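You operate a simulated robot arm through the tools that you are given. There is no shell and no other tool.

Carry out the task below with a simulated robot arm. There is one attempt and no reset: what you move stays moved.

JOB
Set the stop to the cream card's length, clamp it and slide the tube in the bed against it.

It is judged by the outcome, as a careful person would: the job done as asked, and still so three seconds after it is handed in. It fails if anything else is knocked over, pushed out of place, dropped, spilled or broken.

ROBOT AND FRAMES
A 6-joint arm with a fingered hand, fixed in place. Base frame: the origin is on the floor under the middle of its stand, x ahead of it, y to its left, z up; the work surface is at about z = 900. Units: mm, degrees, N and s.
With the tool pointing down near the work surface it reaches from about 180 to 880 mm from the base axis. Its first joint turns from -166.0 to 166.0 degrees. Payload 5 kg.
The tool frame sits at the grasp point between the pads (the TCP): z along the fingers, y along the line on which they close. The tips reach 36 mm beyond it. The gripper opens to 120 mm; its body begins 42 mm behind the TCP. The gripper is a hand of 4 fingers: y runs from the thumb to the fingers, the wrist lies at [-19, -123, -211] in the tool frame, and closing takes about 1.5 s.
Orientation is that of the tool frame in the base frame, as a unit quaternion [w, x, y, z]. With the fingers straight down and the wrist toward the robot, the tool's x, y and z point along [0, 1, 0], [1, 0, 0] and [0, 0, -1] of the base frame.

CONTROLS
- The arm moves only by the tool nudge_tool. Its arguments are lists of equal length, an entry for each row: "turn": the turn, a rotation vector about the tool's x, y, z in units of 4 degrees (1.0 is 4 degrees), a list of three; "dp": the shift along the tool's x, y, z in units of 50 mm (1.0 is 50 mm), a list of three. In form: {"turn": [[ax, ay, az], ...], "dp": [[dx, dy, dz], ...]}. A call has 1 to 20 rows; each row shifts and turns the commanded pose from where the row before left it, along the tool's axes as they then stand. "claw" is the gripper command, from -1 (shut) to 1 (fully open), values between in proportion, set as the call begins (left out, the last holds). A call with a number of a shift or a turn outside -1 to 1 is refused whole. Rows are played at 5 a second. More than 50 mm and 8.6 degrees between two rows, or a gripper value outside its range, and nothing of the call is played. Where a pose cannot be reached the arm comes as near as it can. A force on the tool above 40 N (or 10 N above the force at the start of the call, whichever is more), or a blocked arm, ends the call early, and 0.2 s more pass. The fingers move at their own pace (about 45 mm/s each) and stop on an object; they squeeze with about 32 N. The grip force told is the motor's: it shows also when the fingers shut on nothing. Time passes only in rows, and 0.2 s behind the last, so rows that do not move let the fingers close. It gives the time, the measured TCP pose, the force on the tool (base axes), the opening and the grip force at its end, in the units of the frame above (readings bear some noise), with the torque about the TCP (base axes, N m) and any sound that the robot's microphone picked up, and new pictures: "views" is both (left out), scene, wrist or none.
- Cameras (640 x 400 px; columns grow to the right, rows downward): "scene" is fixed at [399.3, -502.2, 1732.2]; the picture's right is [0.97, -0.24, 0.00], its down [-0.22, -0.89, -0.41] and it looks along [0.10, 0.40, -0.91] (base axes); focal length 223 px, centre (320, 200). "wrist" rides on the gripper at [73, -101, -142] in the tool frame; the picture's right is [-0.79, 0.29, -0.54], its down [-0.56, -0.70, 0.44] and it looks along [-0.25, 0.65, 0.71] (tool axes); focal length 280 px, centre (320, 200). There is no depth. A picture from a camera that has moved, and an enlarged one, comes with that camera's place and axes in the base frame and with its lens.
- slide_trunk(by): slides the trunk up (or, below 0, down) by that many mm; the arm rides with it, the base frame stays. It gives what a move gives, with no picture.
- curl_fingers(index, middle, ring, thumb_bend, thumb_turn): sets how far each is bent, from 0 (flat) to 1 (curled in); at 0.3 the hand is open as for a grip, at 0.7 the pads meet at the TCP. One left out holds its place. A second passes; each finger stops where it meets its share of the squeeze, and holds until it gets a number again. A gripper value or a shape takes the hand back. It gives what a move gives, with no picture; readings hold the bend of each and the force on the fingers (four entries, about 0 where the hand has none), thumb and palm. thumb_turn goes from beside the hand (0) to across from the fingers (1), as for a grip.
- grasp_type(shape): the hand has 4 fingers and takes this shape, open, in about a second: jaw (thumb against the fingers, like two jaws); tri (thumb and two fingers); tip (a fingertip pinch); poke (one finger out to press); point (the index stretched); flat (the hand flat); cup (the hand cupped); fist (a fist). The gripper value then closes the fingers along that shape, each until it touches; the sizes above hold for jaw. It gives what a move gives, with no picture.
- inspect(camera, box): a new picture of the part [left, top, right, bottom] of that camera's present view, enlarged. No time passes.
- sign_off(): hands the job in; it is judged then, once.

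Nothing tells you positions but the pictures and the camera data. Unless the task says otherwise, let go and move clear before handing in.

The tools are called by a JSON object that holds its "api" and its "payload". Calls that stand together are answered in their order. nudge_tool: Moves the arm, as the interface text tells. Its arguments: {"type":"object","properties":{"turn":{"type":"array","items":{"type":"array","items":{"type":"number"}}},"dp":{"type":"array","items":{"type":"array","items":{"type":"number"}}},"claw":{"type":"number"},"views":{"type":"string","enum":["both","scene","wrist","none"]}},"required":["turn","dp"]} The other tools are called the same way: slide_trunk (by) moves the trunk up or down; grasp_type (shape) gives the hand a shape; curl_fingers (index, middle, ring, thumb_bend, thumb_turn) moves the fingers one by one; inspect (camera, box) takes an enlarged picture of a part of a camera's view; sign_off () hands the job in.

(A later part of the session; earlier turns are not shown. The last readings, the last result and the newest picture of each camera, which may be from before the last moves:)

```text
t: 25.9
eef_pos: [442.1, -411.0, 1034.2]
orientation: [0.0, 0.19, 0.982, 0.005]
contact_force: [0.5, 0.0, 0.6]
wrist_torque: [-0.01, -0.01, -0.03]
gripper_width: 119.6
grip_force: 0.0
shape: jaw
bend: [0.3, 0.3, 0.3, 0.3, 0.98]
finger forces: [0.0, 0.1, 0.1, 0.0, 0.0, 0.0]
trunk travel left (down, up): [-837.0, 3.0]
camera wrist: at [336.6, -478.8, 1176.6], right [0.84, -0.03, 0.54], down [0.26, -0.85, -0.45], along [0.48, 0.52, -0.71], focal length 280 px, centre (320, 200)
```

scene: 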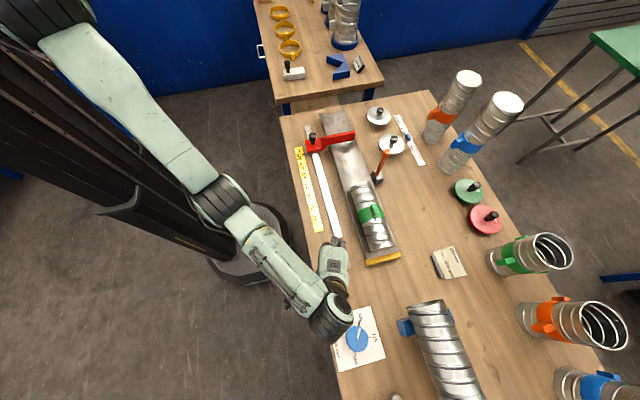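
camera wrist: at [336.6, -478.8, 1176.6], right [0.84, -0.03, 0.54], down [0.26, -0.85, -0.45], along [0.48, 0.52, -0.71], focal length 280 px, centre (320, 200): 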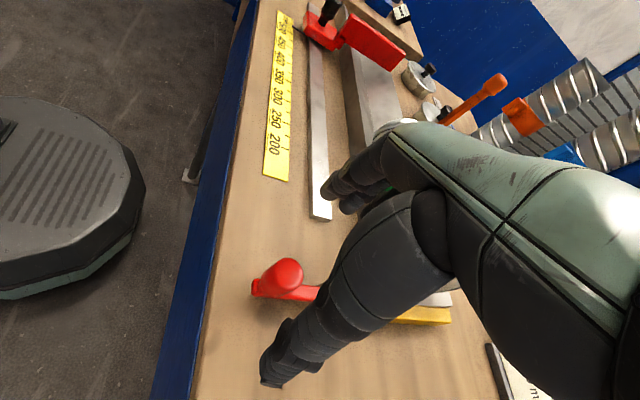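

The hand is now exactly over the handle. I'll lower it so the fingertips stay just above the lever's arm, then look.

{"api": "nudge_tool", "payload": {"turn": [[0, 0, 0], [0, 0, 0], [0, 0, 0]], "dp": [[0, 0, 0.4], [0, 0, 0.4], [0, 0, 0.34]], "views": "both"}}

{"api": "inspect", "payload": {"camera": "wrist", "box": [220, 240, 412, 360]}}

```text
t: 26.7
eef_pos: [441.2, -410.4, 978.3]
orientation: [0.001, 0.19, 0.982, 0.004]
contact_force: [0.2, 0.7, 0.4]
wrist_torque: [0.01, 0.03, 0.0]
gripper_width: 119.8
grip_force: 0.0
shape: jaw
bend: [0.3, 0.3, 0.3, 0.3, 0.98]
finger forces: [0.0, 0.0, 0.0, 0.1, 0.0, 0.0]
trunk travel left (down, up): [-837.0, 3.0]
camera wrist: at [335.3, -478.5, 1118.9], right [0.84, -0.03, 0.54], down [0.26, -0.85, -0.45], along [0.48, 0.52, -0.71], focal length 280 px, centre (320, 200)
```

scene: 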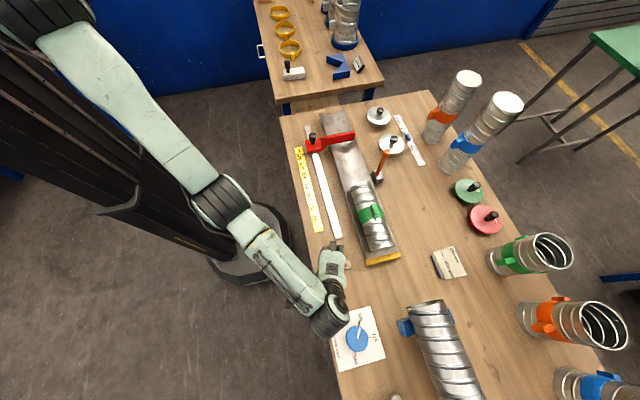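
wrist: 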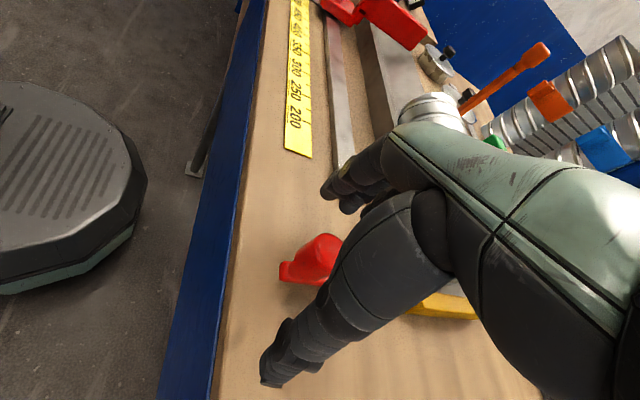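

```text
3.33 times, centred on (316, 300) of wrist
camera zoom: at [335.3, -478.5, 1118.9], right [0.84, -0.03, 0.54], down [0.26, -0.85, -0.45], along [0.48, 0.52, -0.71], focal length 935 px, centre (333, -133)
```

zoom: 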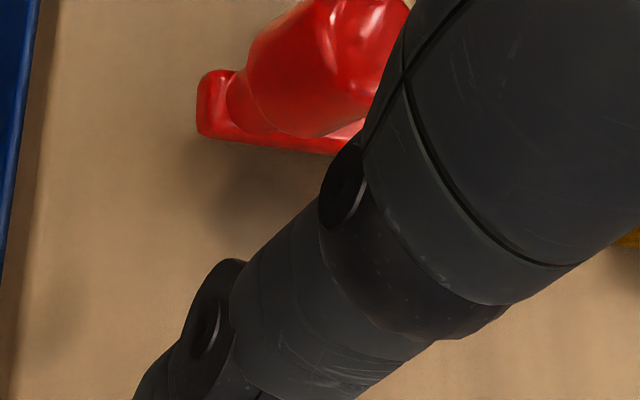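

The handle is between thumb and fingers. I'll close on it gently.

{"api": "nudge_tool", "payload": {"turn": [[0, 0, 0], [0, 0, 0], [0, 0, 0], [0, 0, 0], [0, 0, 0], [0, 0, 0], [0, 0, 0], [0, 0, 0], [0, 0, 0]], "dp": [[0, 0, 0], [0, 0, 0], [0, 0, 0], [0, 0, 0], [0, 0, 0], [0, 0, 0], [0, 0, 0], [0, 0, 0], [0, 0, 0]], "claw": -1, "views": "wrist"}}

{"api": "inspect", "payload": {"camera": "wrist", "box": [220, 200, 412, 320]}}

```text
t: 28.7
eef_pos: [440.6, -410.7, 976.9]
orientation: [0.002, 0.19, 0.982, 0.005]
contact_force: [-1.7, -2.6, -2.2]
wrist_torque: [-0.01, -0.02, 0.06]
gripper_width: 19.0
grip_force: 32.0
shape: jaw
bend: [0.73, 0.63, 0.67, 0.74, 1.0]
finger forces: [15.5, 7.5, 0.0, 0.1, 28.2, 0.0]
trunk travel left (down, up): [-837.0, 3.0]
camera wrist: at [334.9, -479.1, 1118.6], right [0.84, -0.03, 0.54], down [0.26, -0.85, -0.45], along [0.48, 0.52, -0.71], focal length 280 px, centre (320, 200)
```

wrist: 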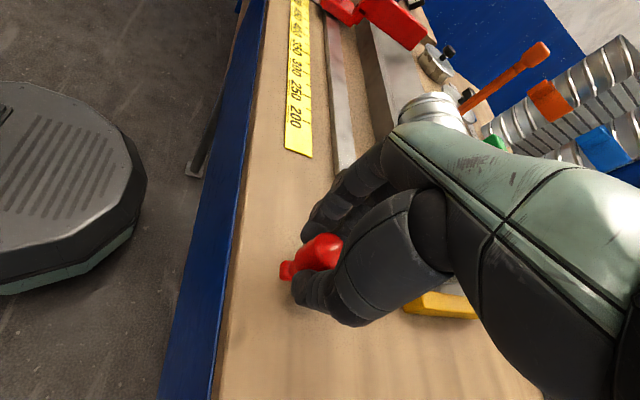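

```text
3.33 times, centred on (316, 260) of wrist
camera zoom: at [334.9, -479.1, 1118.6], right [0.84, -0.03, 0.54], down [0.26, -0.85, -0.45], along [0.48, 0.52, -0.71], focal length 935 px, centre (333, 0)
```

zoom: 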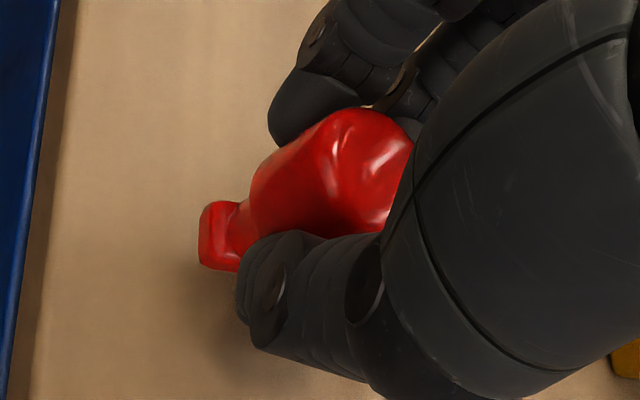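

The handle is gripped. I'll try swinging the lever toward +y (toward the rail line) for 16 degrees and watch the force.

{"api": "nudge_tool", "payload": {"turn": [[0, 0, 1], [0, 0, 1], [0, 0, 1], [0, 0, 1]], "dp": [[0.0361, 0.0998, 0], [0.0361, 0.0998, 0], [0.0361, 0.0998, 0], [0.0361, 0.0998, 0]], "views": "both"}}

{"api": "inspect", "payload": {"camera": "scene", "box": [290, 235, 370, 285]}}

```text
t: 29.8
eef_pos: [441.9, -396.7, 978.7]
orientation: [0.002, 0.327, 0.945, -0.002]
contact_force: [-17.6, -30.0, -4.9]
wrist_torque: [-0.68, 0.49, -0.06]
gripper_width: 17.5
grip_force: 31.9
shape: jaw
bend: [0.74, 0.72, 0.67, 0.69, 1.0]
finger forces: [6.8, 3.1, 0.1, 0.1, 41.8, 0.1]
trunk travel left (down, up): [-837.0, 3.0]
stopped in row 4: the force on the tool passed its limit at 40 N (the readings are from after the stop); the commanded pose is now the measured one
camera wrist: at [322.3, -430.5, 1121.1], right [0.8, -0.26, 0.54], down [0.01, -0.9, -0.44], along [0.6, 0.36, -0.71], focal length 280 px, centre (320, 200)
```

scene: 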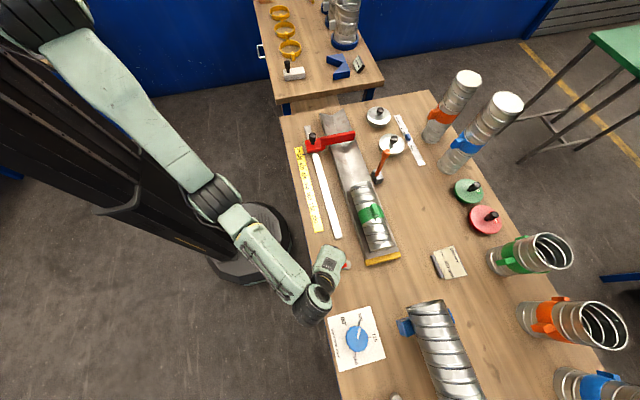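
wrist: 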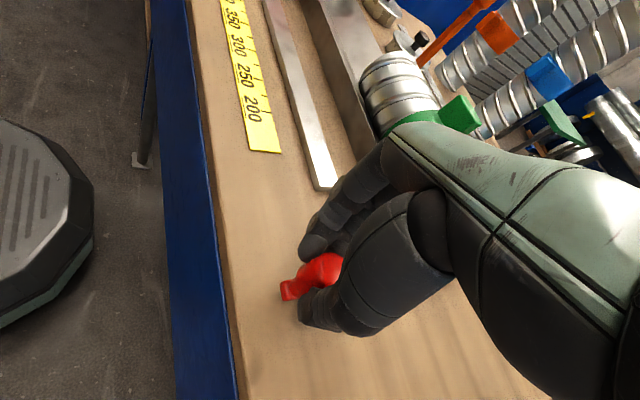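

```text
8.00 times, centred on (330, 260) of scene
camera zoom: at [399.3, -502.2, 1732.2], right [0.97, -0.24, 0.0], down [-0.22, -0.89, -0.41], along [0.1, 0.4, -0.91], focal length 1787 px, centre (240, -280)
```

zoom: 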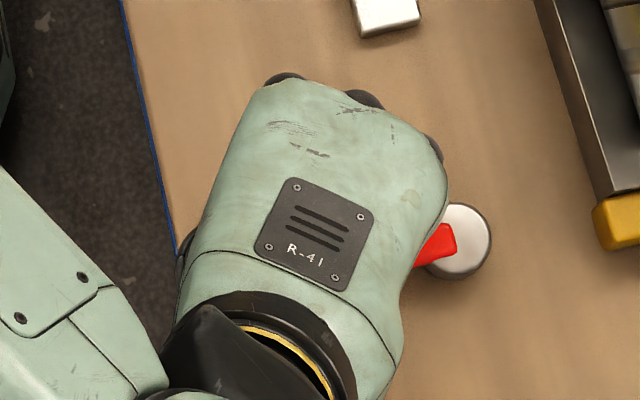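

The lever didn't turn toward +y: it holds at 40 N, so that seems to be an end of its travel. I'll ease back and test the other direction, toward -y.

{"api": "nudge_tool", "payload": {"turn": [[0, 0, 0], [0, 0, 0], [0, 0, 0], [0, 0, 0], [0, 0, 0]], "dp": [[-0.0865, -0.11, 0], [-0.0865, -0.11, 0], [-0.0865, -0.11, 0], [-0.0865, -0.11, 0], [0, 0, 0]], "views": "both"}}

{"api": "inspect", "payload": {"camera": "scene", "box": [290, 235, 370, 285]}}

```text
t: 31.0
eef_pos: [441.0, -419.7, 978.7]
orientation: [0.0, 0.325, 0.946, 0.002]
contact_force: [-23.9, -0.8, -8.1]
wrist_torque: [0.29, 0.53, 0.22]
gripper_width: 16.6
grip_force: 32.1
shape: jaw
bend: [0.74, 0.65, 0.67, 0.7, 1.0]
finger forces: [32.4, 7.2, 0.0, 0.0, 31.7, 0.0]
trunk travel left (down, up): [-837.0, 3.0]
camera wrist: at [321.3, -454.9, 1120.8], right [0.8, -0.26, 0.54], down [0.01, -0.9, -0.45], along [0.6, 0.36, -0.71], focal length 280 px, centre (320, 200)
```

scene: 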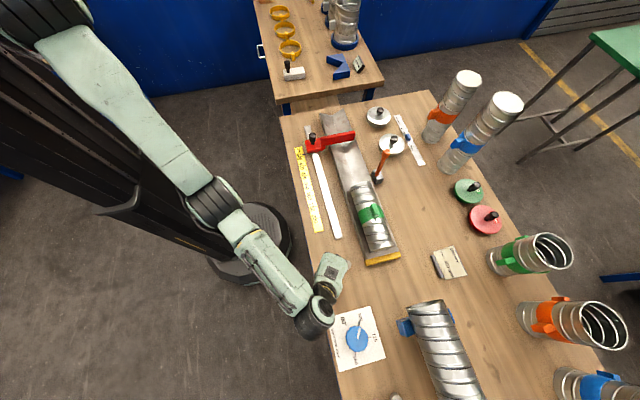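
wrist: 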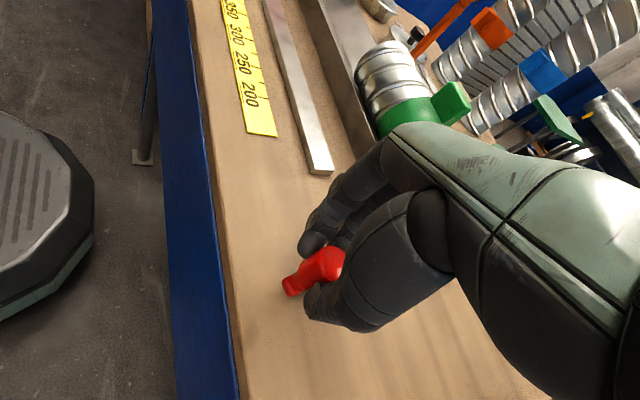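

```text
8.00 times, centred on (330, 260) of scene
camera zoom: at [399.3, -502.2, 1732.2], right [0.97, -0.24, 0.0], down [-0.22, -0.89, -0.41], along [0.1, 0.4, -0.91], focal length 1787 px, centre (240, -280)
```

zoom: 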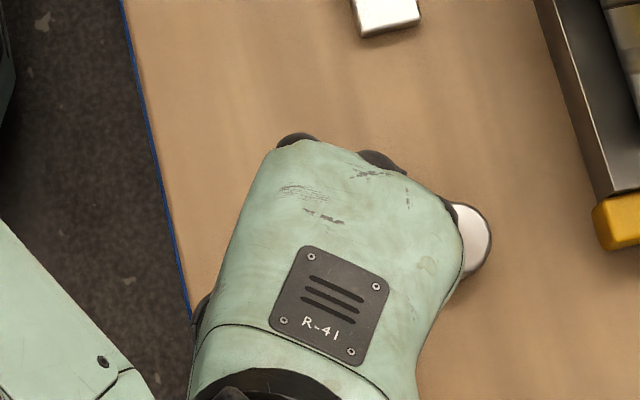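

The hand moved toward -y with almost no resistance in y, so the lever may be turning this way. I'll follow the arc a little further to be sure.

{"api": "nudge_tool", "payload": {"turn": [[0, 0, 0], [0, 0, 0], [0, 0, 0], [0, 0, 0]], "dp": [[-0.153, -0.033, 0], [-0.104, -0.084, 0], [-0.109, -0.075, 0], [0, 0, 0]], "views": "both"}}

{"api": "inspect", "payload": {"camera": "wrist", "box": [220, 200, 412, 320]}}

{"api": "inspect", "payload": {"camera": "scene", "box": [290, 235, 370, 285]}}

```text
t: 32.0
eef_pos: [451.1, -440.5, 979.9]
orientation: [-0.001, 0.324, 0.946, 0.001]
contact_force: [-25.2, -9.0, -20.2]
wrist_torque: [0.2, 0.64, 0.18]
gripper_width: 14.6
grip_force: 31.5
shape: jaw
bend: [0.74, 0.72, 0.67, 0.69, 1.0]
finger forces: [28.3, 6.7, 0.0, 0.0, 36.7, 0.0]
trunk travel left (down, up): [-837.0, 3.0]
camera wrist: at [331.7, -475.6, 1121.0], right [0.8, -0.26, 0.54], down [0.01, -0.9, -0.44], along [0.6, 0.36, -0.71], focal length 280 px, centre (320, 200)
```

scene: 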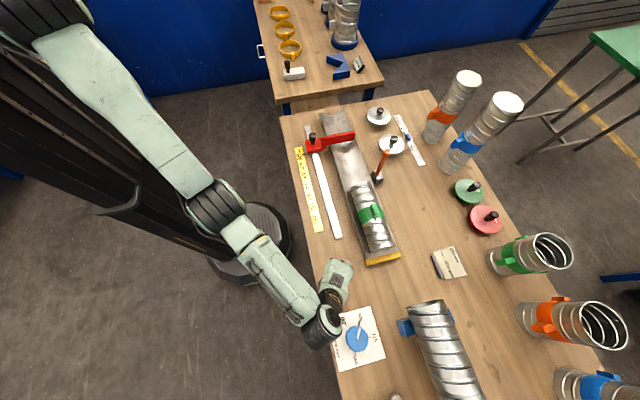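
wrist: 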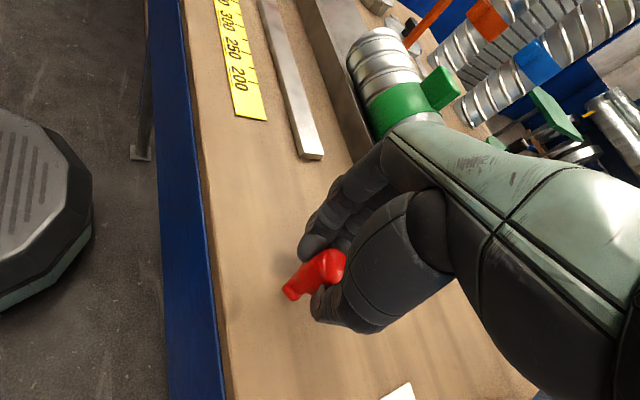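

```text
3.33 times, centred on (316, 260) of wrist
camera zoom: at [331.7, -475.6, 1121.0], right [0.8, -0.26, 0.54], down [0.01, -0.9, -0.44], along [0.6, 0.36, -0.71], focal length 935 px, centre (333, 0)
```

zoom: 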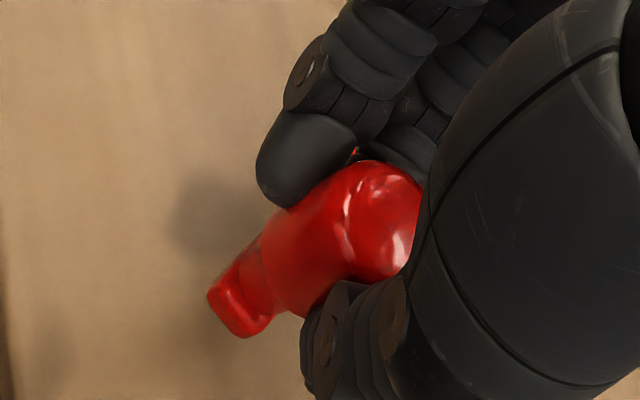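

```text
8.00 times, centred on (330, 260) of scene
camera zoom: at [399.3, -502.2, 1732.2], right [0.97, -0.24, 0.0], down [-0.22, -0.89, -0.41], along [0.1, 0.4, -0.91], focal length 1787 px, centre (240, -280)
```

zoom: 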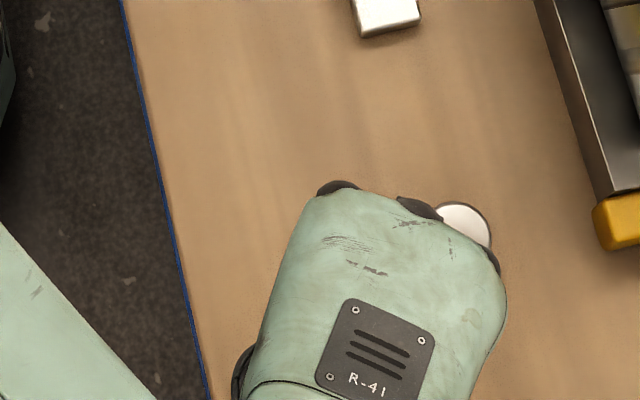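

The lever is turning toward -y with the handle still in the hand, at about [451, -449] now. I'll keep following its arc while unwinding the hand's yaw.

{"api": "nudge_tool", "payload": {"turn": [[0, 0, 1], [0, 0, 1], [0, 0, 1], [0, 0, 1], [0, 0, 1], [0, 0, 1]], "dp": [[-0.135, -0.052, 0], [-0.138, -0.034, 0], [-0.139, -0.009, 0], [-0.137, 0.013, 0], [-0.134, 0.034, 0], [-0.127, 0.055, 0]], "views": "both"}}

{"api": "inspect", "payload": {"camera": "wrist", "box": [220, 200, 412, 320]}}

{"api": "inspect", "payload": {"camera": "scene", "box": [290, 235, 370, 285]}}

```text
t: 33.4
eef_pos: [479.0, -465.9, 977.1]
orientation: [-0.004, 0.515, 0.857, 0.004]
contact_force: [-21.5, 8.5, -28.7]
wrist_torque: [0.85, 0.38, 0.21]
gripper_width: 11.6
grip_force: 32.0
shape: jaw
bend: [0.74, 0.63, 0.67, 0.71, 1.0]
finger forces: [56.0, 9.2, 0.1, 0.0, 40.7, 0.0]
trunk travel left (down, up): [-837.0, 3.0]
camera wrist: at [355.7, -450.6, 1119.2], right [0.63, -0.57, 0.54], down [-0.36, -0.82, -0.45], along [0.69, 0.09, -0.72], focal length 280 px, centre (320, 200)
```

scene: 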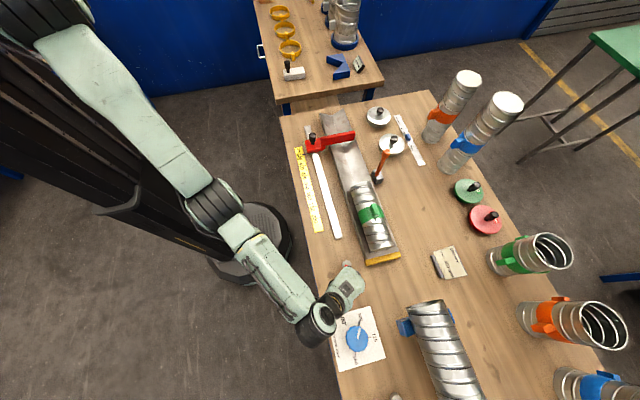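
wrist: 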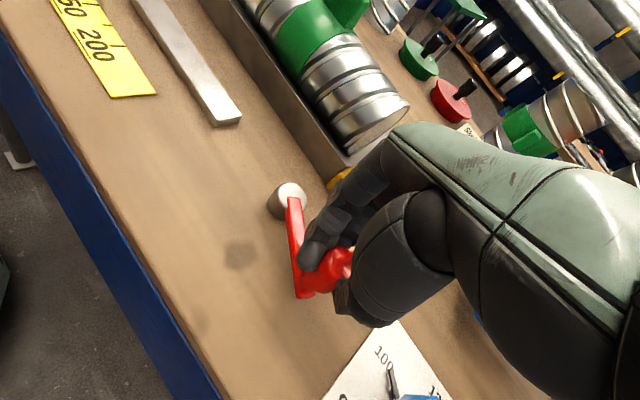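

```text
3.33 times, centred on (316, 260) of wrist
camera zoom: at [355.7, -450.6, 1119.2], right [0.63, -0.57, 0.54], down [-0.36, -0.82, -0.45], along [0.69, 0.09, -0.72], focal length 935 px, centre (333, 0)
```

zoom: 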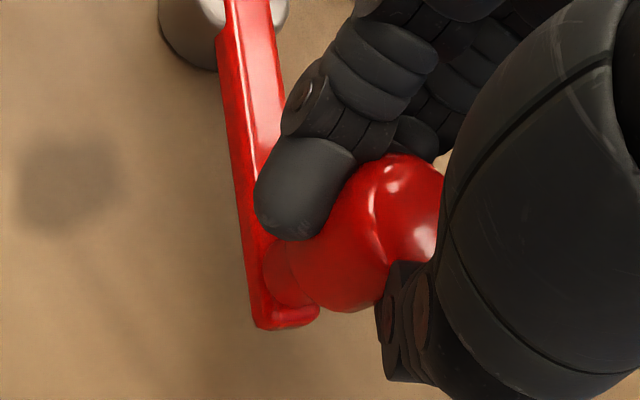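

```text
8.00 times, centred on (330, 260) of scene
camera zoom: at [399.3, -502.2, 1732.2], right [0.97, -0.24, 0.0], down [-0.22, -0.89, -0.41], along [0.1, 0.4, -0.91], focal length 1787 px, centre (240, -280)
```

zoom: 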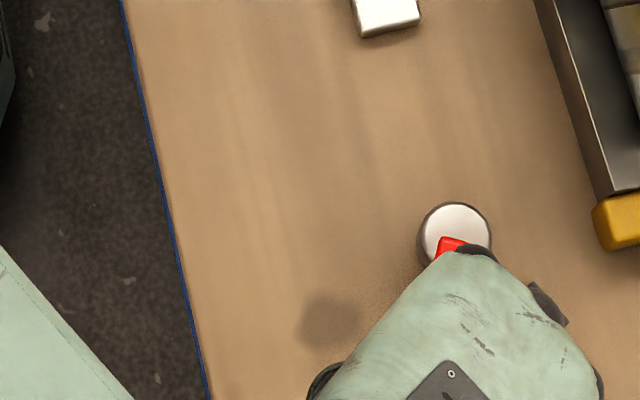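

The lever is visibly turning, now at roughly 50 degrees from where it began. I'll continue along the arc toward its other end.

{"api": "nudge_tool", "payload": {"turn": [[0, 0, 1], [0, 0, 1], [0, 0, 1], [0, 0, 1], [0, 0, 1], [0, 0, 1], [0, 0, 1]], "dp": [[-0.13, 0.049, 0], [-0.126, 0.058, 0], [-0.094, 0.1, 0], [-0.087, 0.106, 0], [-0.059, 0.124, 0], [-0.05, 0.128, 0], [-0.016, 0.109, 0]], "views": "both"}}

{"api": "inspect", "payload": {"camera": "wrist", "box": [220, 180, 412, 300]}}

{"api": "inspect", "payload": {"camera": "scene", "box": [310, 240, 390, 290]}}

```text
t: 33.9
eef_pos: [479.7, -466.0, 973.7]
orientation: [-0.01, 0.548, 0.836, 0.007]
contact_force: [-23.0, 10.5, 12.5]
wrist_torque: [0.16, 0.25, -0.17]
gripper_width: 13.4
grip_force: 32.0
shape: jaw
bend: [0.75, 0.63, 0.67, 0.72, 1.0]
finger forces: [53.0, 11.9, 0.0, 0.0, 40.3, 0.1]
trunk travel left (down, up): [-837.0, 3.0]
stopped in row 2: the force on the tool passed its limit at 49 N (the readings are from after the stop); the commanded pose is now the measured one
camera wrist: at [359.8, -442.7, 1119.0], right [0.59, -0.62, 0.52], down [-0.42, -0.78, -0.45], along [0.69, 0.05, -0.72], focal length 280 px, centre (320, 200)
```

scene: 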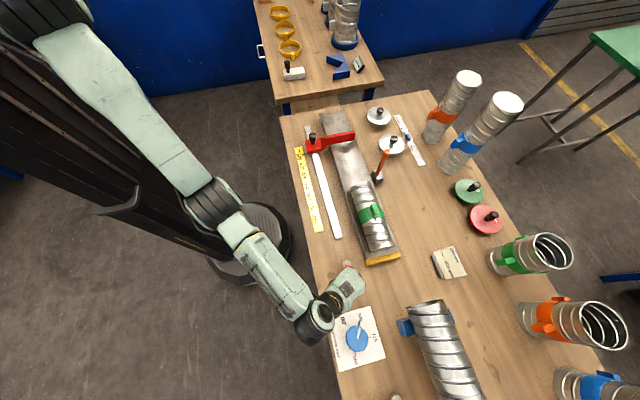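
wrist: 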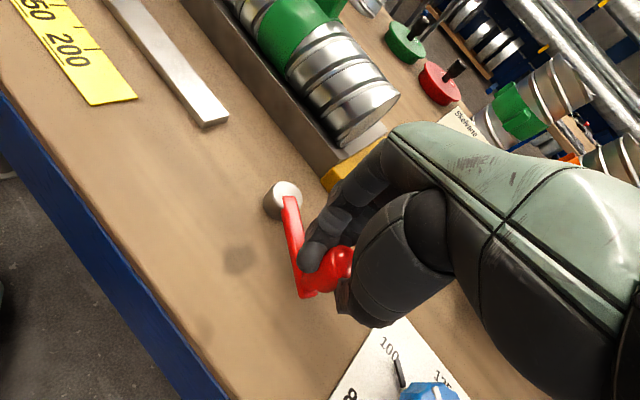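

```text
3.33 times, centred on (316, 240) of wrist
camera zoom: at [359.8, -442.7, 1119.0], right [0.59, -0.62, 0.52], down [-0.42, -0.78, -0.45], along [0.69, 0.05, -0.72], focal length 935 px, centre (333, 67)
```

zoom: 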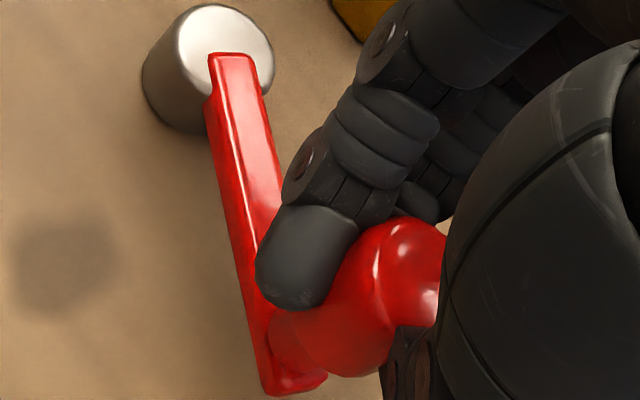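

```text
8.00 times, centred on (350, 265) of scene
camera zoom: at [399.3, -502.2, 1732.2], right [0.97, -0.24, 0.0], down [-0.22, -0.89, -0.41], along [0.1, 0.4, -0.91], focal length 1787 px, centre (80, -320)
```

zoom: 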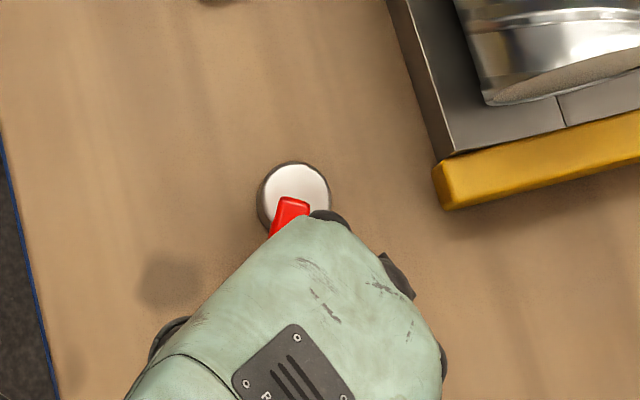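

The grip strained past the force limit with the lever about 58 degrees round. I'll open the hand to relieve it and see how the lever stands.

{"api": "nudge_tool", "payload": {"turn": [[0, 0, 0], [0, 0, 0], [0, 0, 0], [0, 0, 0], [0, 0, 0], [0, 0, 0], [0, 0, 0], [0, 0, 0]], "dp": [[0, 0, 0], [0, 0, 0], [0, 0, 0], [0, 0, 0], [0, 0, 0], [0, 0, 0], [0, 0, 0], [0, 0, 0]], "claw": 1, "views": "wrist"}}

{"api": "inspect", "payload": {"camera": "wrist", "box": [220, 180, 412, 300]}}

{"api": "inspect", "payload": {"camera": "scene", "box": [310, 240, 390, 290]}}

```text
t: 35.7
eef_pos: [483.7, -467.7, 973.1]
orientation: [-0.009, 0.549, 0.836, 0.004]
contact_force: [-0.3, 0.6, 0.4]
wrist_torque: [0.01, 0.01, -0.03]
gripper_width: 119.5
grip_force: 0.1
shape: jaw
bend: [0.3, 0.3, 0.3, 0.3, 0.98]
finger forces: [0.1, 0.0, 0.1, 0.0, 0.0, 0.1]
trunk travel left (down, up): [-837.0, 3.0]
camera wrist: at [363.3, -443.9, 1117.1], right [0.58, -0.62, 0.53], down [-0.42, -0.79, -0.45], along [0.69, 0.04, -0.72], focal length 280 px, centre (320, 200)
```

wrist: 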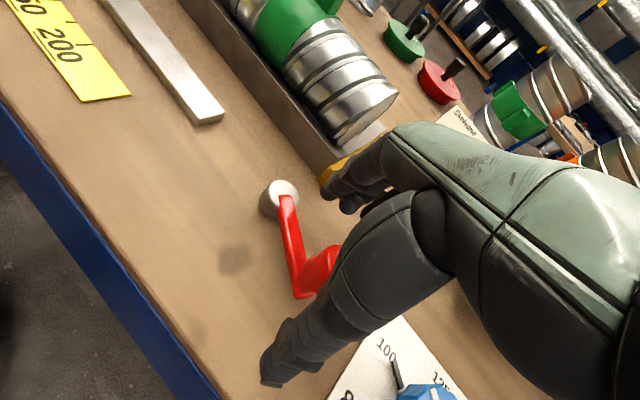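

```text
3.33 times, centred on (316, 240) of wrist
camera zoom: at [363.3, -443.9, 1117.1], right [0.58, -0.62, 0.53], down [-0.42, -0.79, -0.45], along [0.69, 0.04, -0.72], focal length 935 px, centre (333, 67)
```

zoom: 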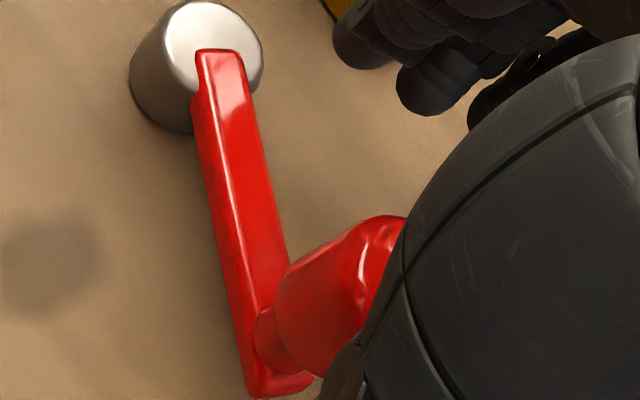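

```text
8.00 times, centred on (350, 265) of scene
camera zoom: at [399.3, -502.2, 1732.2], right [0.97, -0.24, 0.0], down [-0.22, -0.89, -0.41], along [0.1, 0.4, -0.91], focal length 1787 px, centre (80, -320)
```

zoom: 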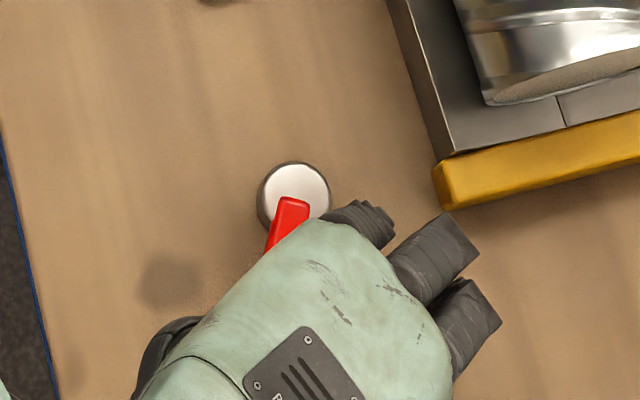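

The lever stays where I left it. I'll centre the open hand on the handle and turn it so that closing lines up with the lever's swing direction for the rest of the arc.

{"api": "nudge_tool", "payload": {"turn": [[0, 0, 0], [0, 0, 1], [0, 0, 1], [0, 0, 1], [0, 0, 1], [0, 0, 1], [0, 0, 1], [0, 0, 1], [0, 0, 1], [0, 0, 1], [0, 0, 1], [0, 0, 1], [0, 0, 1], [0, 0, 1], [0, 0, 1]], "dp": [[-0.16, -0.19, -0.16], [0, 0, 0], [0, 0, 0], [0, 0, 0], [0, 0, 0], [0, 0, 0], [0, 0, 0], [0, 0, 0], [0, 0, 0], [0, 0, 0], [0, 0, 0], [0, 0, 0], [0, 0, 0], [0, 0, 0], [0, 0, 0]], "views": "both"}}

{"api": "inspect", "payload": {"camera": "wrist", "box": [220, 180, 412, 300]}}

{"api": "inspect", "payload": {"camera": "scene", "box": [310, 240, 390, 290]}}

```text
t: 38.9
eef_pos: [478.7, -478.9, 982.6]
orientation: [-0.011, 0.877, 0.48, 0.0]
contact_force: [-0.1, 0.2, 1.6]
wrist_torque: [-0.01, 0.01, 0.02]
gripper_width: 119.6
grip_force: 0.1
shape: jaw
bend: [0.3, 0.3, 0.3, 0.3, 0.98]
finger forces: [0.1, 0.0, 0.0, 0.0, 0.0, 0.0]
trunk travel left (down, up): [-837.0, 3.0]
camera wrist: at [433.4, -365.1, 1126.4], right [-0.18, -0.83, 0.53], down [-0.9, -0.09, -0.44], along [0.41, -0.55, -0.73], focal length 280 px, centre (320, 200)
```

scene: 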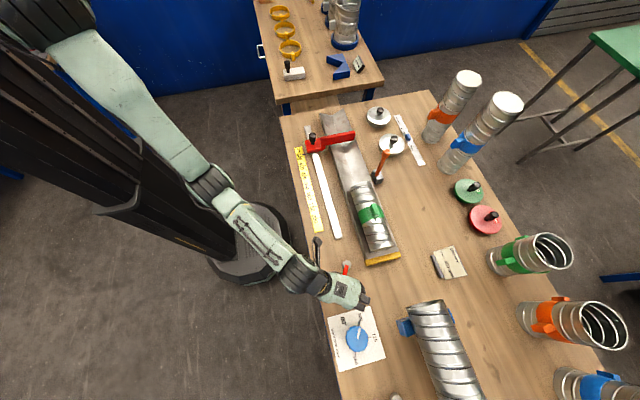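
wrist: 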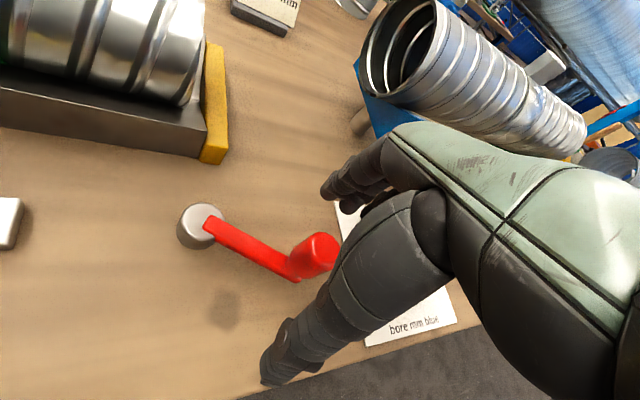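

```text
3.33 times, centred on (316, 240) of wrist
camera zoom: at [433.4, -365.1, 1126.4], right [-0.18, -0.83, 0.53], down [-0.9, -0.09, -0.44], along [0.41, -0.55, -0.73], focal length 935 px, centre (333, 67)
```

zoom: 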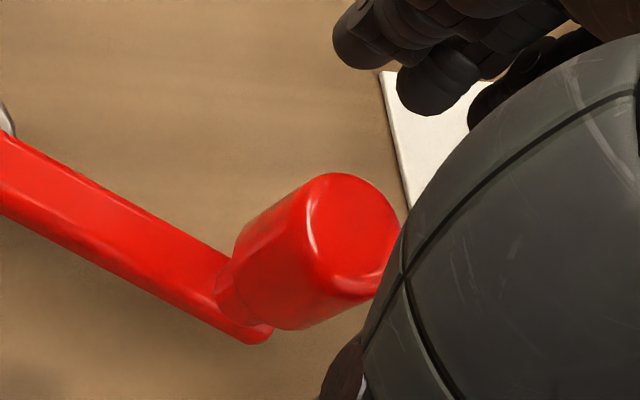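

```text
8.00 times, centred on (350, 265) of scene
camera zoom: at [399.3, -502.2, 1732.2], right [0.97, -0.24, 0.0], down [-0.22, -0.89, -0.41], along [0.1, 0.4, -0.91], focal length 1787 px, centre (80, -320)
```

zoom: 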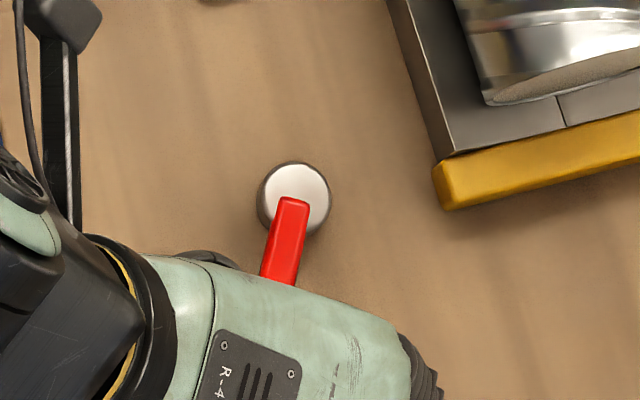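

The handle is centred between thumb and fingers, at about [479, -476]. I'll lower slightly, close on it, and then co-rotate with the lever.

{"api": "nudge_tool", "payload": {"turn": [[0, 0, 0], [0, 0, 0], [0, 0, 0], [0, 0, 0], [0, 0, 0], [0, 0, 0], [0, 0, 0], [0, 0, 0], [0, 0, 0], [0, 0, 0]], "dp": [[0, 0, 0.13], [0, 0, 0], [0, 0, 0], [0, 0, 0], [0, 0, 0], [0, 0, 0], [0, 0, 0], [0, 0, 0], [0, 0, 0], [0, 0, 0]], "claw": -1, "views": "none"}}

{"api": "nudge_tool", "payload": {"turn": [[0, 0, -1], [0, 0, -1], [0, 0, -1], [0, 0, -1]], "dp": [[0.004, 0.107, 0], [0.004, 0.107, 0], [0.004, 0.107, 0], [0.004, 0.107, 0]], "views": "both"}}

{"api": "inspect", "payload": {"camera": "scene", "box": [310, 240, 390, 290]}}

```text
t: 41.1
eef_pos: [478.3, -480.1, 975.3]
orientation: [-0.009, 0.876, 0.481, -0.001]
contact_force: [-2.7, 1.9, -2.4]
wrist_torque: [0.02, -0.02, 0.06]
gripper_width: 17.7
grip_force: 31.9
shape: jaw
bend: [0.73, 0.65, 0.67, 0.74, 1.0]
finger forces: [16.6, 7.1, 0.1, 0.0, 27.0, 0.1]
trunk travel left (down, up): [-837.0, 3.0]
```

```text
t: 42.2
eef_pos: [490.5, -484.2, 975.0]
orientation: [-0.013, 0.801, 0.599, 0.0]
contact_force: [-29.6, 11.5, 18.6]
wrist_torque: [0.48, 1.21, 0.01]
gripper_width: 19.1
grip_force: 31.8
shape: jaw
bend: [0.74, 0.72, 0.67, 0.71, 1.0]
finger forces: [9.0, 1.2, 0.1, 0.0, 41.7, 0.0]
trunk travel left (down, up): [-837.0, 3.0]
stopped in row 4: the force on the tool passed its limit at 41 N (the readings are from after the stop); the commanded pose is now the measured one
camera wrist: at [416.0, -388.3, 1120.8], right [0.06, -0.85, 0.52], down [-0.84, -0.33, -0.44], along [0.54, -0.41, -0.73], focal length 280 px, centre (320, 200)
```

scene: 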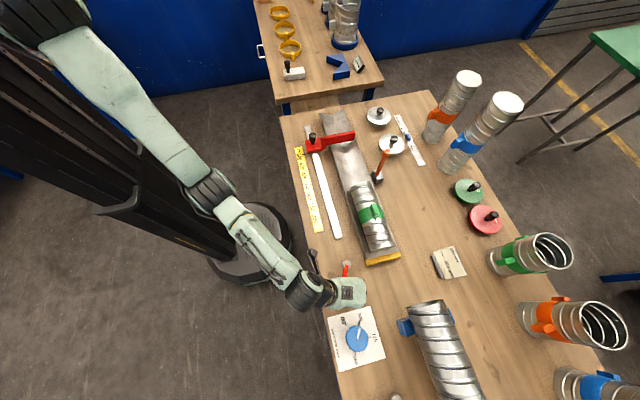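
wrist: 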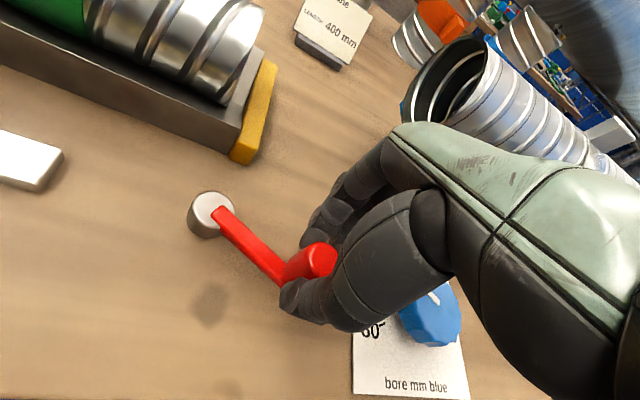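

```text
8.00 times, centred on (350, 265) of scene
camera zoom: at [399.3, -502.2, 1732.2], right [0.97, -0.24, 0.0], down [-0.22, -0.89, -0.41], along [0.1, 0.4, -0.91], focal length 1787 px, centre (80, -320)
```

zoom: 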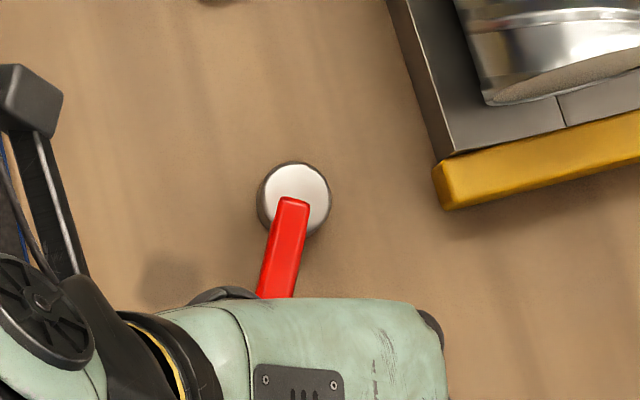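

The lever resisted at 41 N without turning further, so this is its other end, about 60 degrees from the start. That should be the open position; I'll let go, rise and test the stop.

{"api": "nudge_tool", "payload": {"turn": [[0, 0, 0], [0, 0, 0], [0, 0, 0], [0, 0, 0], [0, 0, 0], [0, 0, 0], [0, 0, 0], [0, 0, 0], [0, 0, 0], [0, 0, 0]], "dp": [[0, -0.08, 0], [0, 0, 0], [0, 0, 0], [0, 0, 0], [0, 0, 0], [0, 0, 0], [0, 0, 0], [0, 0, -0.6], [0, 0, -0.6], [0, 0, -0.6]], "claw": 1, "views": "both"}}

{"api": "inspect", "payload": {"camera": "wrist", "box": [180, 180, 372, 300]}}

```text
t: 44.4
eef_pos: [493.8, -487.0, 1063.8]
orientation: [-0.013, 0.801, 0.598, -0.001]
contact_force: [-0.2, 0.5, -0.1]
wrist_torque: [-0.02, -0.01, -0.01]
gripper_width: 119.4
grip_force: 0.1
shape: jaw
bend: [0.3, 0.3, 0.3, 0.3, 0.98]
finger forces: [0.0, 0.1, 0.0, 0.0, 0.0, 0.1]
trunk travel left (down, up): [-837.0, 3.0]
camera wrist: at [419.4, -391.7, 1209.4], right [0.06, -0.85, 0.52], down [-0.84, -0.33, -0.44], along [0.54, -0.41, -0.73], focal length 280 px, centre (320, 200)
```

scene: 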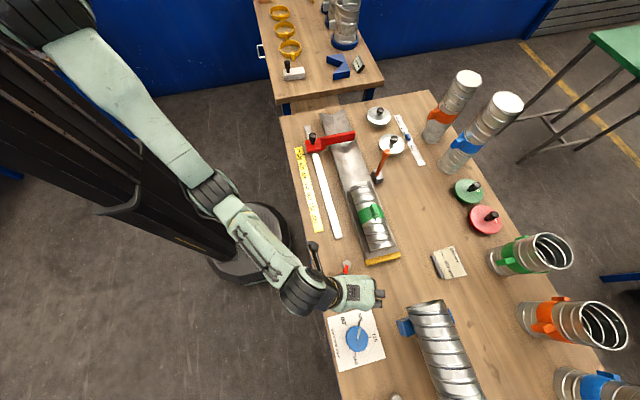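
wrist: 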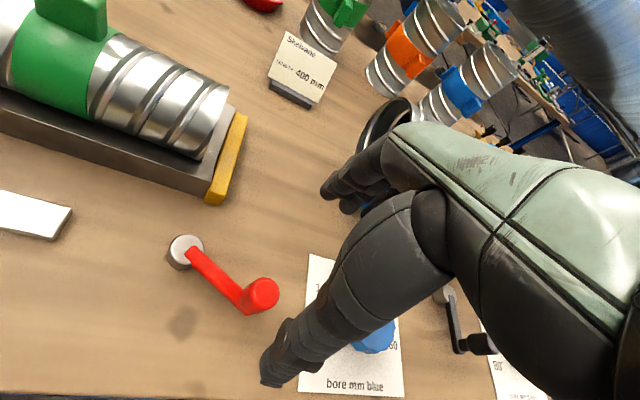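

```text
3.33 times, centred on (276, 240) of wrist
camera zoom: at [419.4, -391.7, 1209.4], right [0.06, -0.85, 0.52], down [-0.84, -0.33, -0.44], along [0.54, -0.41, -0.73], focal length 935 px, centre (467, 67)
```

zoom: 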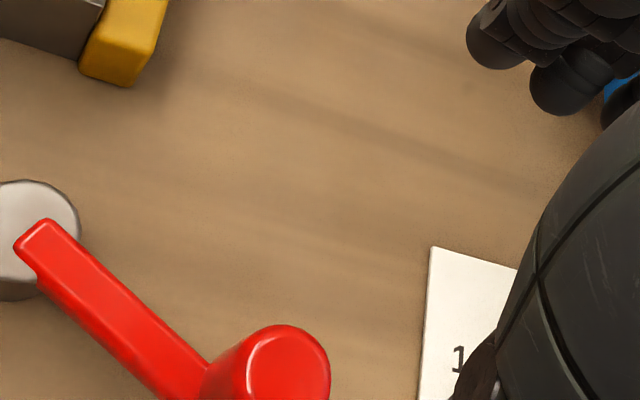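

I notice another dark lever and card further along the bench at the lower right of the wrist view. I'll enlarge that before going on, in case it matters.

{"api": "inspect", "payload": {"camera": "wrist", "box": [400, 270, 560, 370]}}

{"api": "inspect", "payload": {"camera": "scene", "box": [320, 300, 480, 400]}}

```text
4.00 times, centred on (480, 320) of wrist
camera zoom: at [419.4, -391.7, 1209.4], right [0.06, -0.85, 0.52], down [-0.84, -0.33, -0.44], along [0.54, -0.41, -0.73], focal length 1122 px, centre (-320, -280)
```

zoom: 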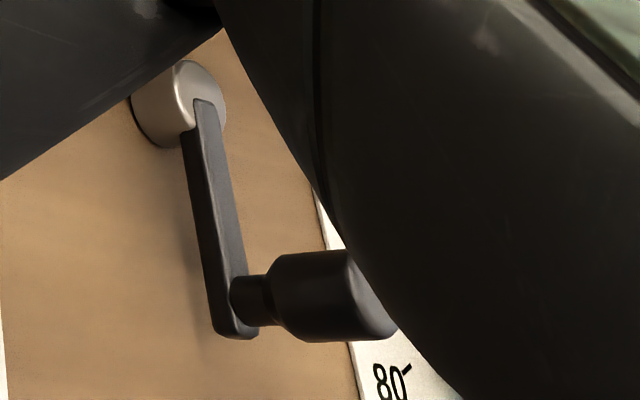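

```text
4.00 times, centred on (400, 350) of scene
camera zoom: at [399.3, -502.2, 1732.2], right [0.97, -0.24, 0.0], down [-0.22, -0.89, -0.41], along [0.1, 0.4, -0.91], focal length 894 px, centre (0, -400)
```

zoom: 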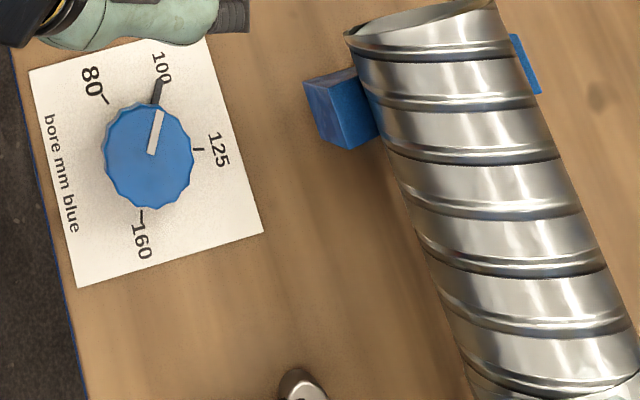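

That dark lever belongs to another station, so I'll leave it; the red lever goes with the red stop. Now I'll travel back to the stop along the bench's left side, staying above everything.

{"api": "nudge_tool", "payload": {"turn": [[0, 0, 0], [0, 0, 0], [0, 0, 0], [0, 0, 0], [0, 0, 0], [0, 0, 0], [0, 0, 0], [0, 0, 0], [0, 0, 0], [0, 0, 0], [0, 0, 0], [0, 0, 0], [0, 0, 0]], "dp": [[0.82, -0.52, 0], [0.82, -0.52, 0], [0.82, -0.52, 0], [0.82, -0.52, 0], [0.89, -0.123, 0], [0.89, -0.123, 0], [0.89, -0.123, 0], [0.89, -0.123, 0], [0.89, -0.123, 0], [0.89, -0.123, 0], [0.89, -0.123, 0], [0.89, -0.123, 0], [0.89, -0.123, 0]], "views": "none"}}

{"api": "nudge_tool", "payload": {"turn": [[0, 0, -1], [0, 0, -1], [0, 0, -1], [0, 0, -1], [0, 0, -1], [0, 0, -1], [0, 0, -1], [0, 0, -1], [0, 0, -1], [0, 0, -1], [0, 0, -1], [0, 0, -1], [0, 0, -1], [0, 0, -1], [0, 0, -1], [0, 0, -1], [0, 0, -1], [0, 0, -1], [0, 0, -1], [0, 0, -1]], "dp": [[0, 0, 0], [0, 0, 0], [0, 0, 0], [0, 0, 0], [0, 0, 0], [0, 0, 0], [0, 0, 0], [0, 0, 0], [0, 0, 0], [0, 0, 0], [0, 0, 0], [0, 0, 0], [0, 0, 0], [0, 0, 0], [0, 0, 0], [0, 0, 0], [0, 0, 0], [0, 0, 0], [0, 0, 0], [0, 0, 0]], "views": "both"}}

```text
t: 47.2
eef_pos: [502.5, 103.5, 1073.6]
orientation: [-0.013, 0.801, 0.598, -0.001]
contact_force: [-0.2, 0.2, 0.0]
wrist_torque: [0.02, 0.01, 0.01]
gripper_width: 119.8
grip_force: 0.0
shape: jaw
bend: [0.3, 0.3, 0.3, 0.3, 0.98]
finger forces: [0.0, 0.1, 0.1, 0.0, 0.1, 0.0]
trunk travel left (down, up): [-837.0, 3.0]
```

```text
t: 51.4
eef_pos: [502.1, 99.7, 1074.3]
orientation: [-0.01, 0.228, 0.974, 0.008]
contact_force: [0.8, 0.4, -0.3]
wrist_torque: [0.02, 0.0, 0.03]
gripper_width: 119.6
grip_force: 0.0
shape: jaw
bend: [0.3, 0.3, 0.3, 0.3, 0.98]
finger forces: [0.0, 0.0, 0.0, 0.0, 0.1, 0.0]
trunk travel left (down, up): [-837.0, 3.0]
camera wrist: at [393.8, 38.6, 1216.8], right [0.84, -0.1, 0.53], down [0.18, -0.87, -0.46], along [0.51, 0.49, -0.71], focal length 280 px, centre (320, 200)
```

scene: 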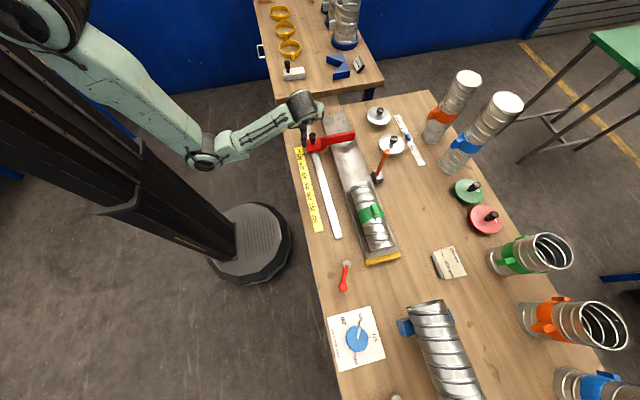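
wrist: 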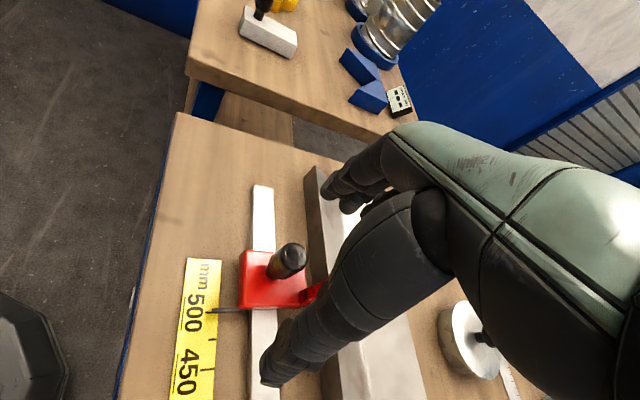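

The arm is back over the stop with a clear view. I'll finish the turn, centre on the knob and lower over it as before.

{"api": "nudge_tool", "payload": {"turn": [[0, 0, -1], [0, 0, -1], [0, 0, -1], [0, 0, -1], [0, 0, 0], [0, 0, 0], [0, 0, 0], [0, 0, 0], [0, 0, 0]], "dp": [[0, 0, 0], [0, 0, 0], [0, 0, 0], [0, 0, 0], [-0.277, 0.618, 0], [0, 0, 0.5], [0, 0, 0.5], [0, 0, 0.5], [0, 0, 0.3]], "views": "both"}}

{"api": "inspect", "payload": {"camera": "wrist", "box": [180, 200, 372, 320]}}

```text
t: 53.4
eef_pos: [520.2, 129.7, 984.6]
orientation: [-0.008, 0.092, 0.996, 0.01]
contact_force: [-0.2, -0.2, 0.0]
wrist_torque: [0.0, 0.01, -0.01]
gripper_width: 119.7
grip_force: 0.0
shape: jaw
bend: [0.3, 0.3, 0.3, 0.3, 0.98]
finger forces: [0.1, 0.0, 0.0, 0.1, 0.0, 0.0]
trunk travel left (down, up): [-837.0, 3.0]
camera wrist: at [431.4, 40.3, 1126.0], right [0.84, 0.13, 0.53], down [0.42, -0.78, -0.47], along [0.36, 0.61, -0.71], focal length 280 px, centre (320, 200)
```

scene: 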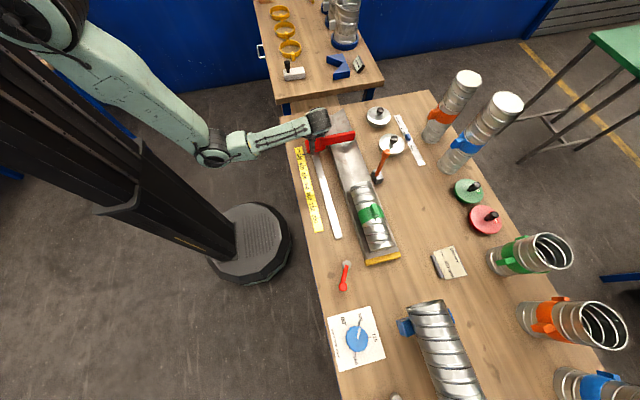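
wrist: 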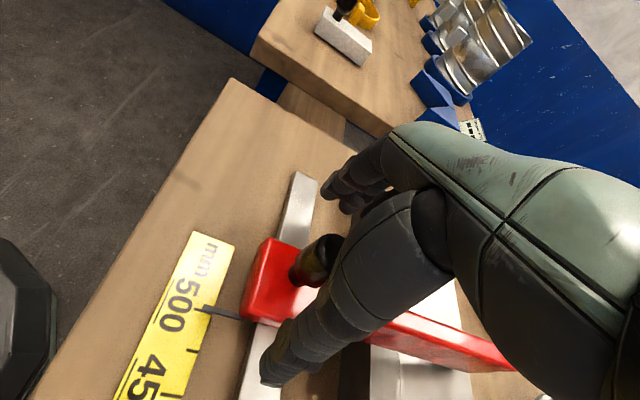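

```text
3.33 times, centred on (276, 260) of wrist
camera zoom: at [431.4, 40.3, 1126.0], right [0.84, 0.13, 0.53], down [0.42, -0.78, -0.47], along [0.36, 0.61, -0.71], focal length 935 px, centre (467, 0)
```

zoom: 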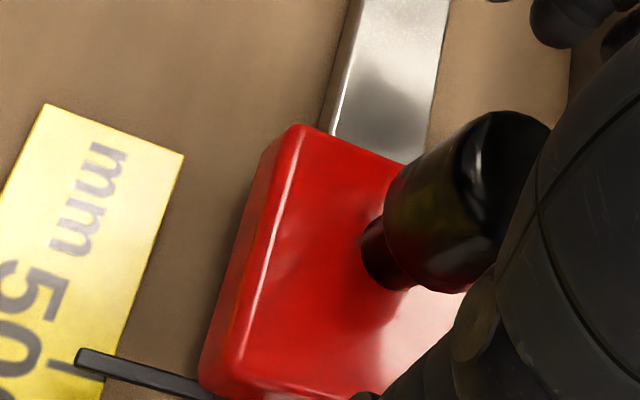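

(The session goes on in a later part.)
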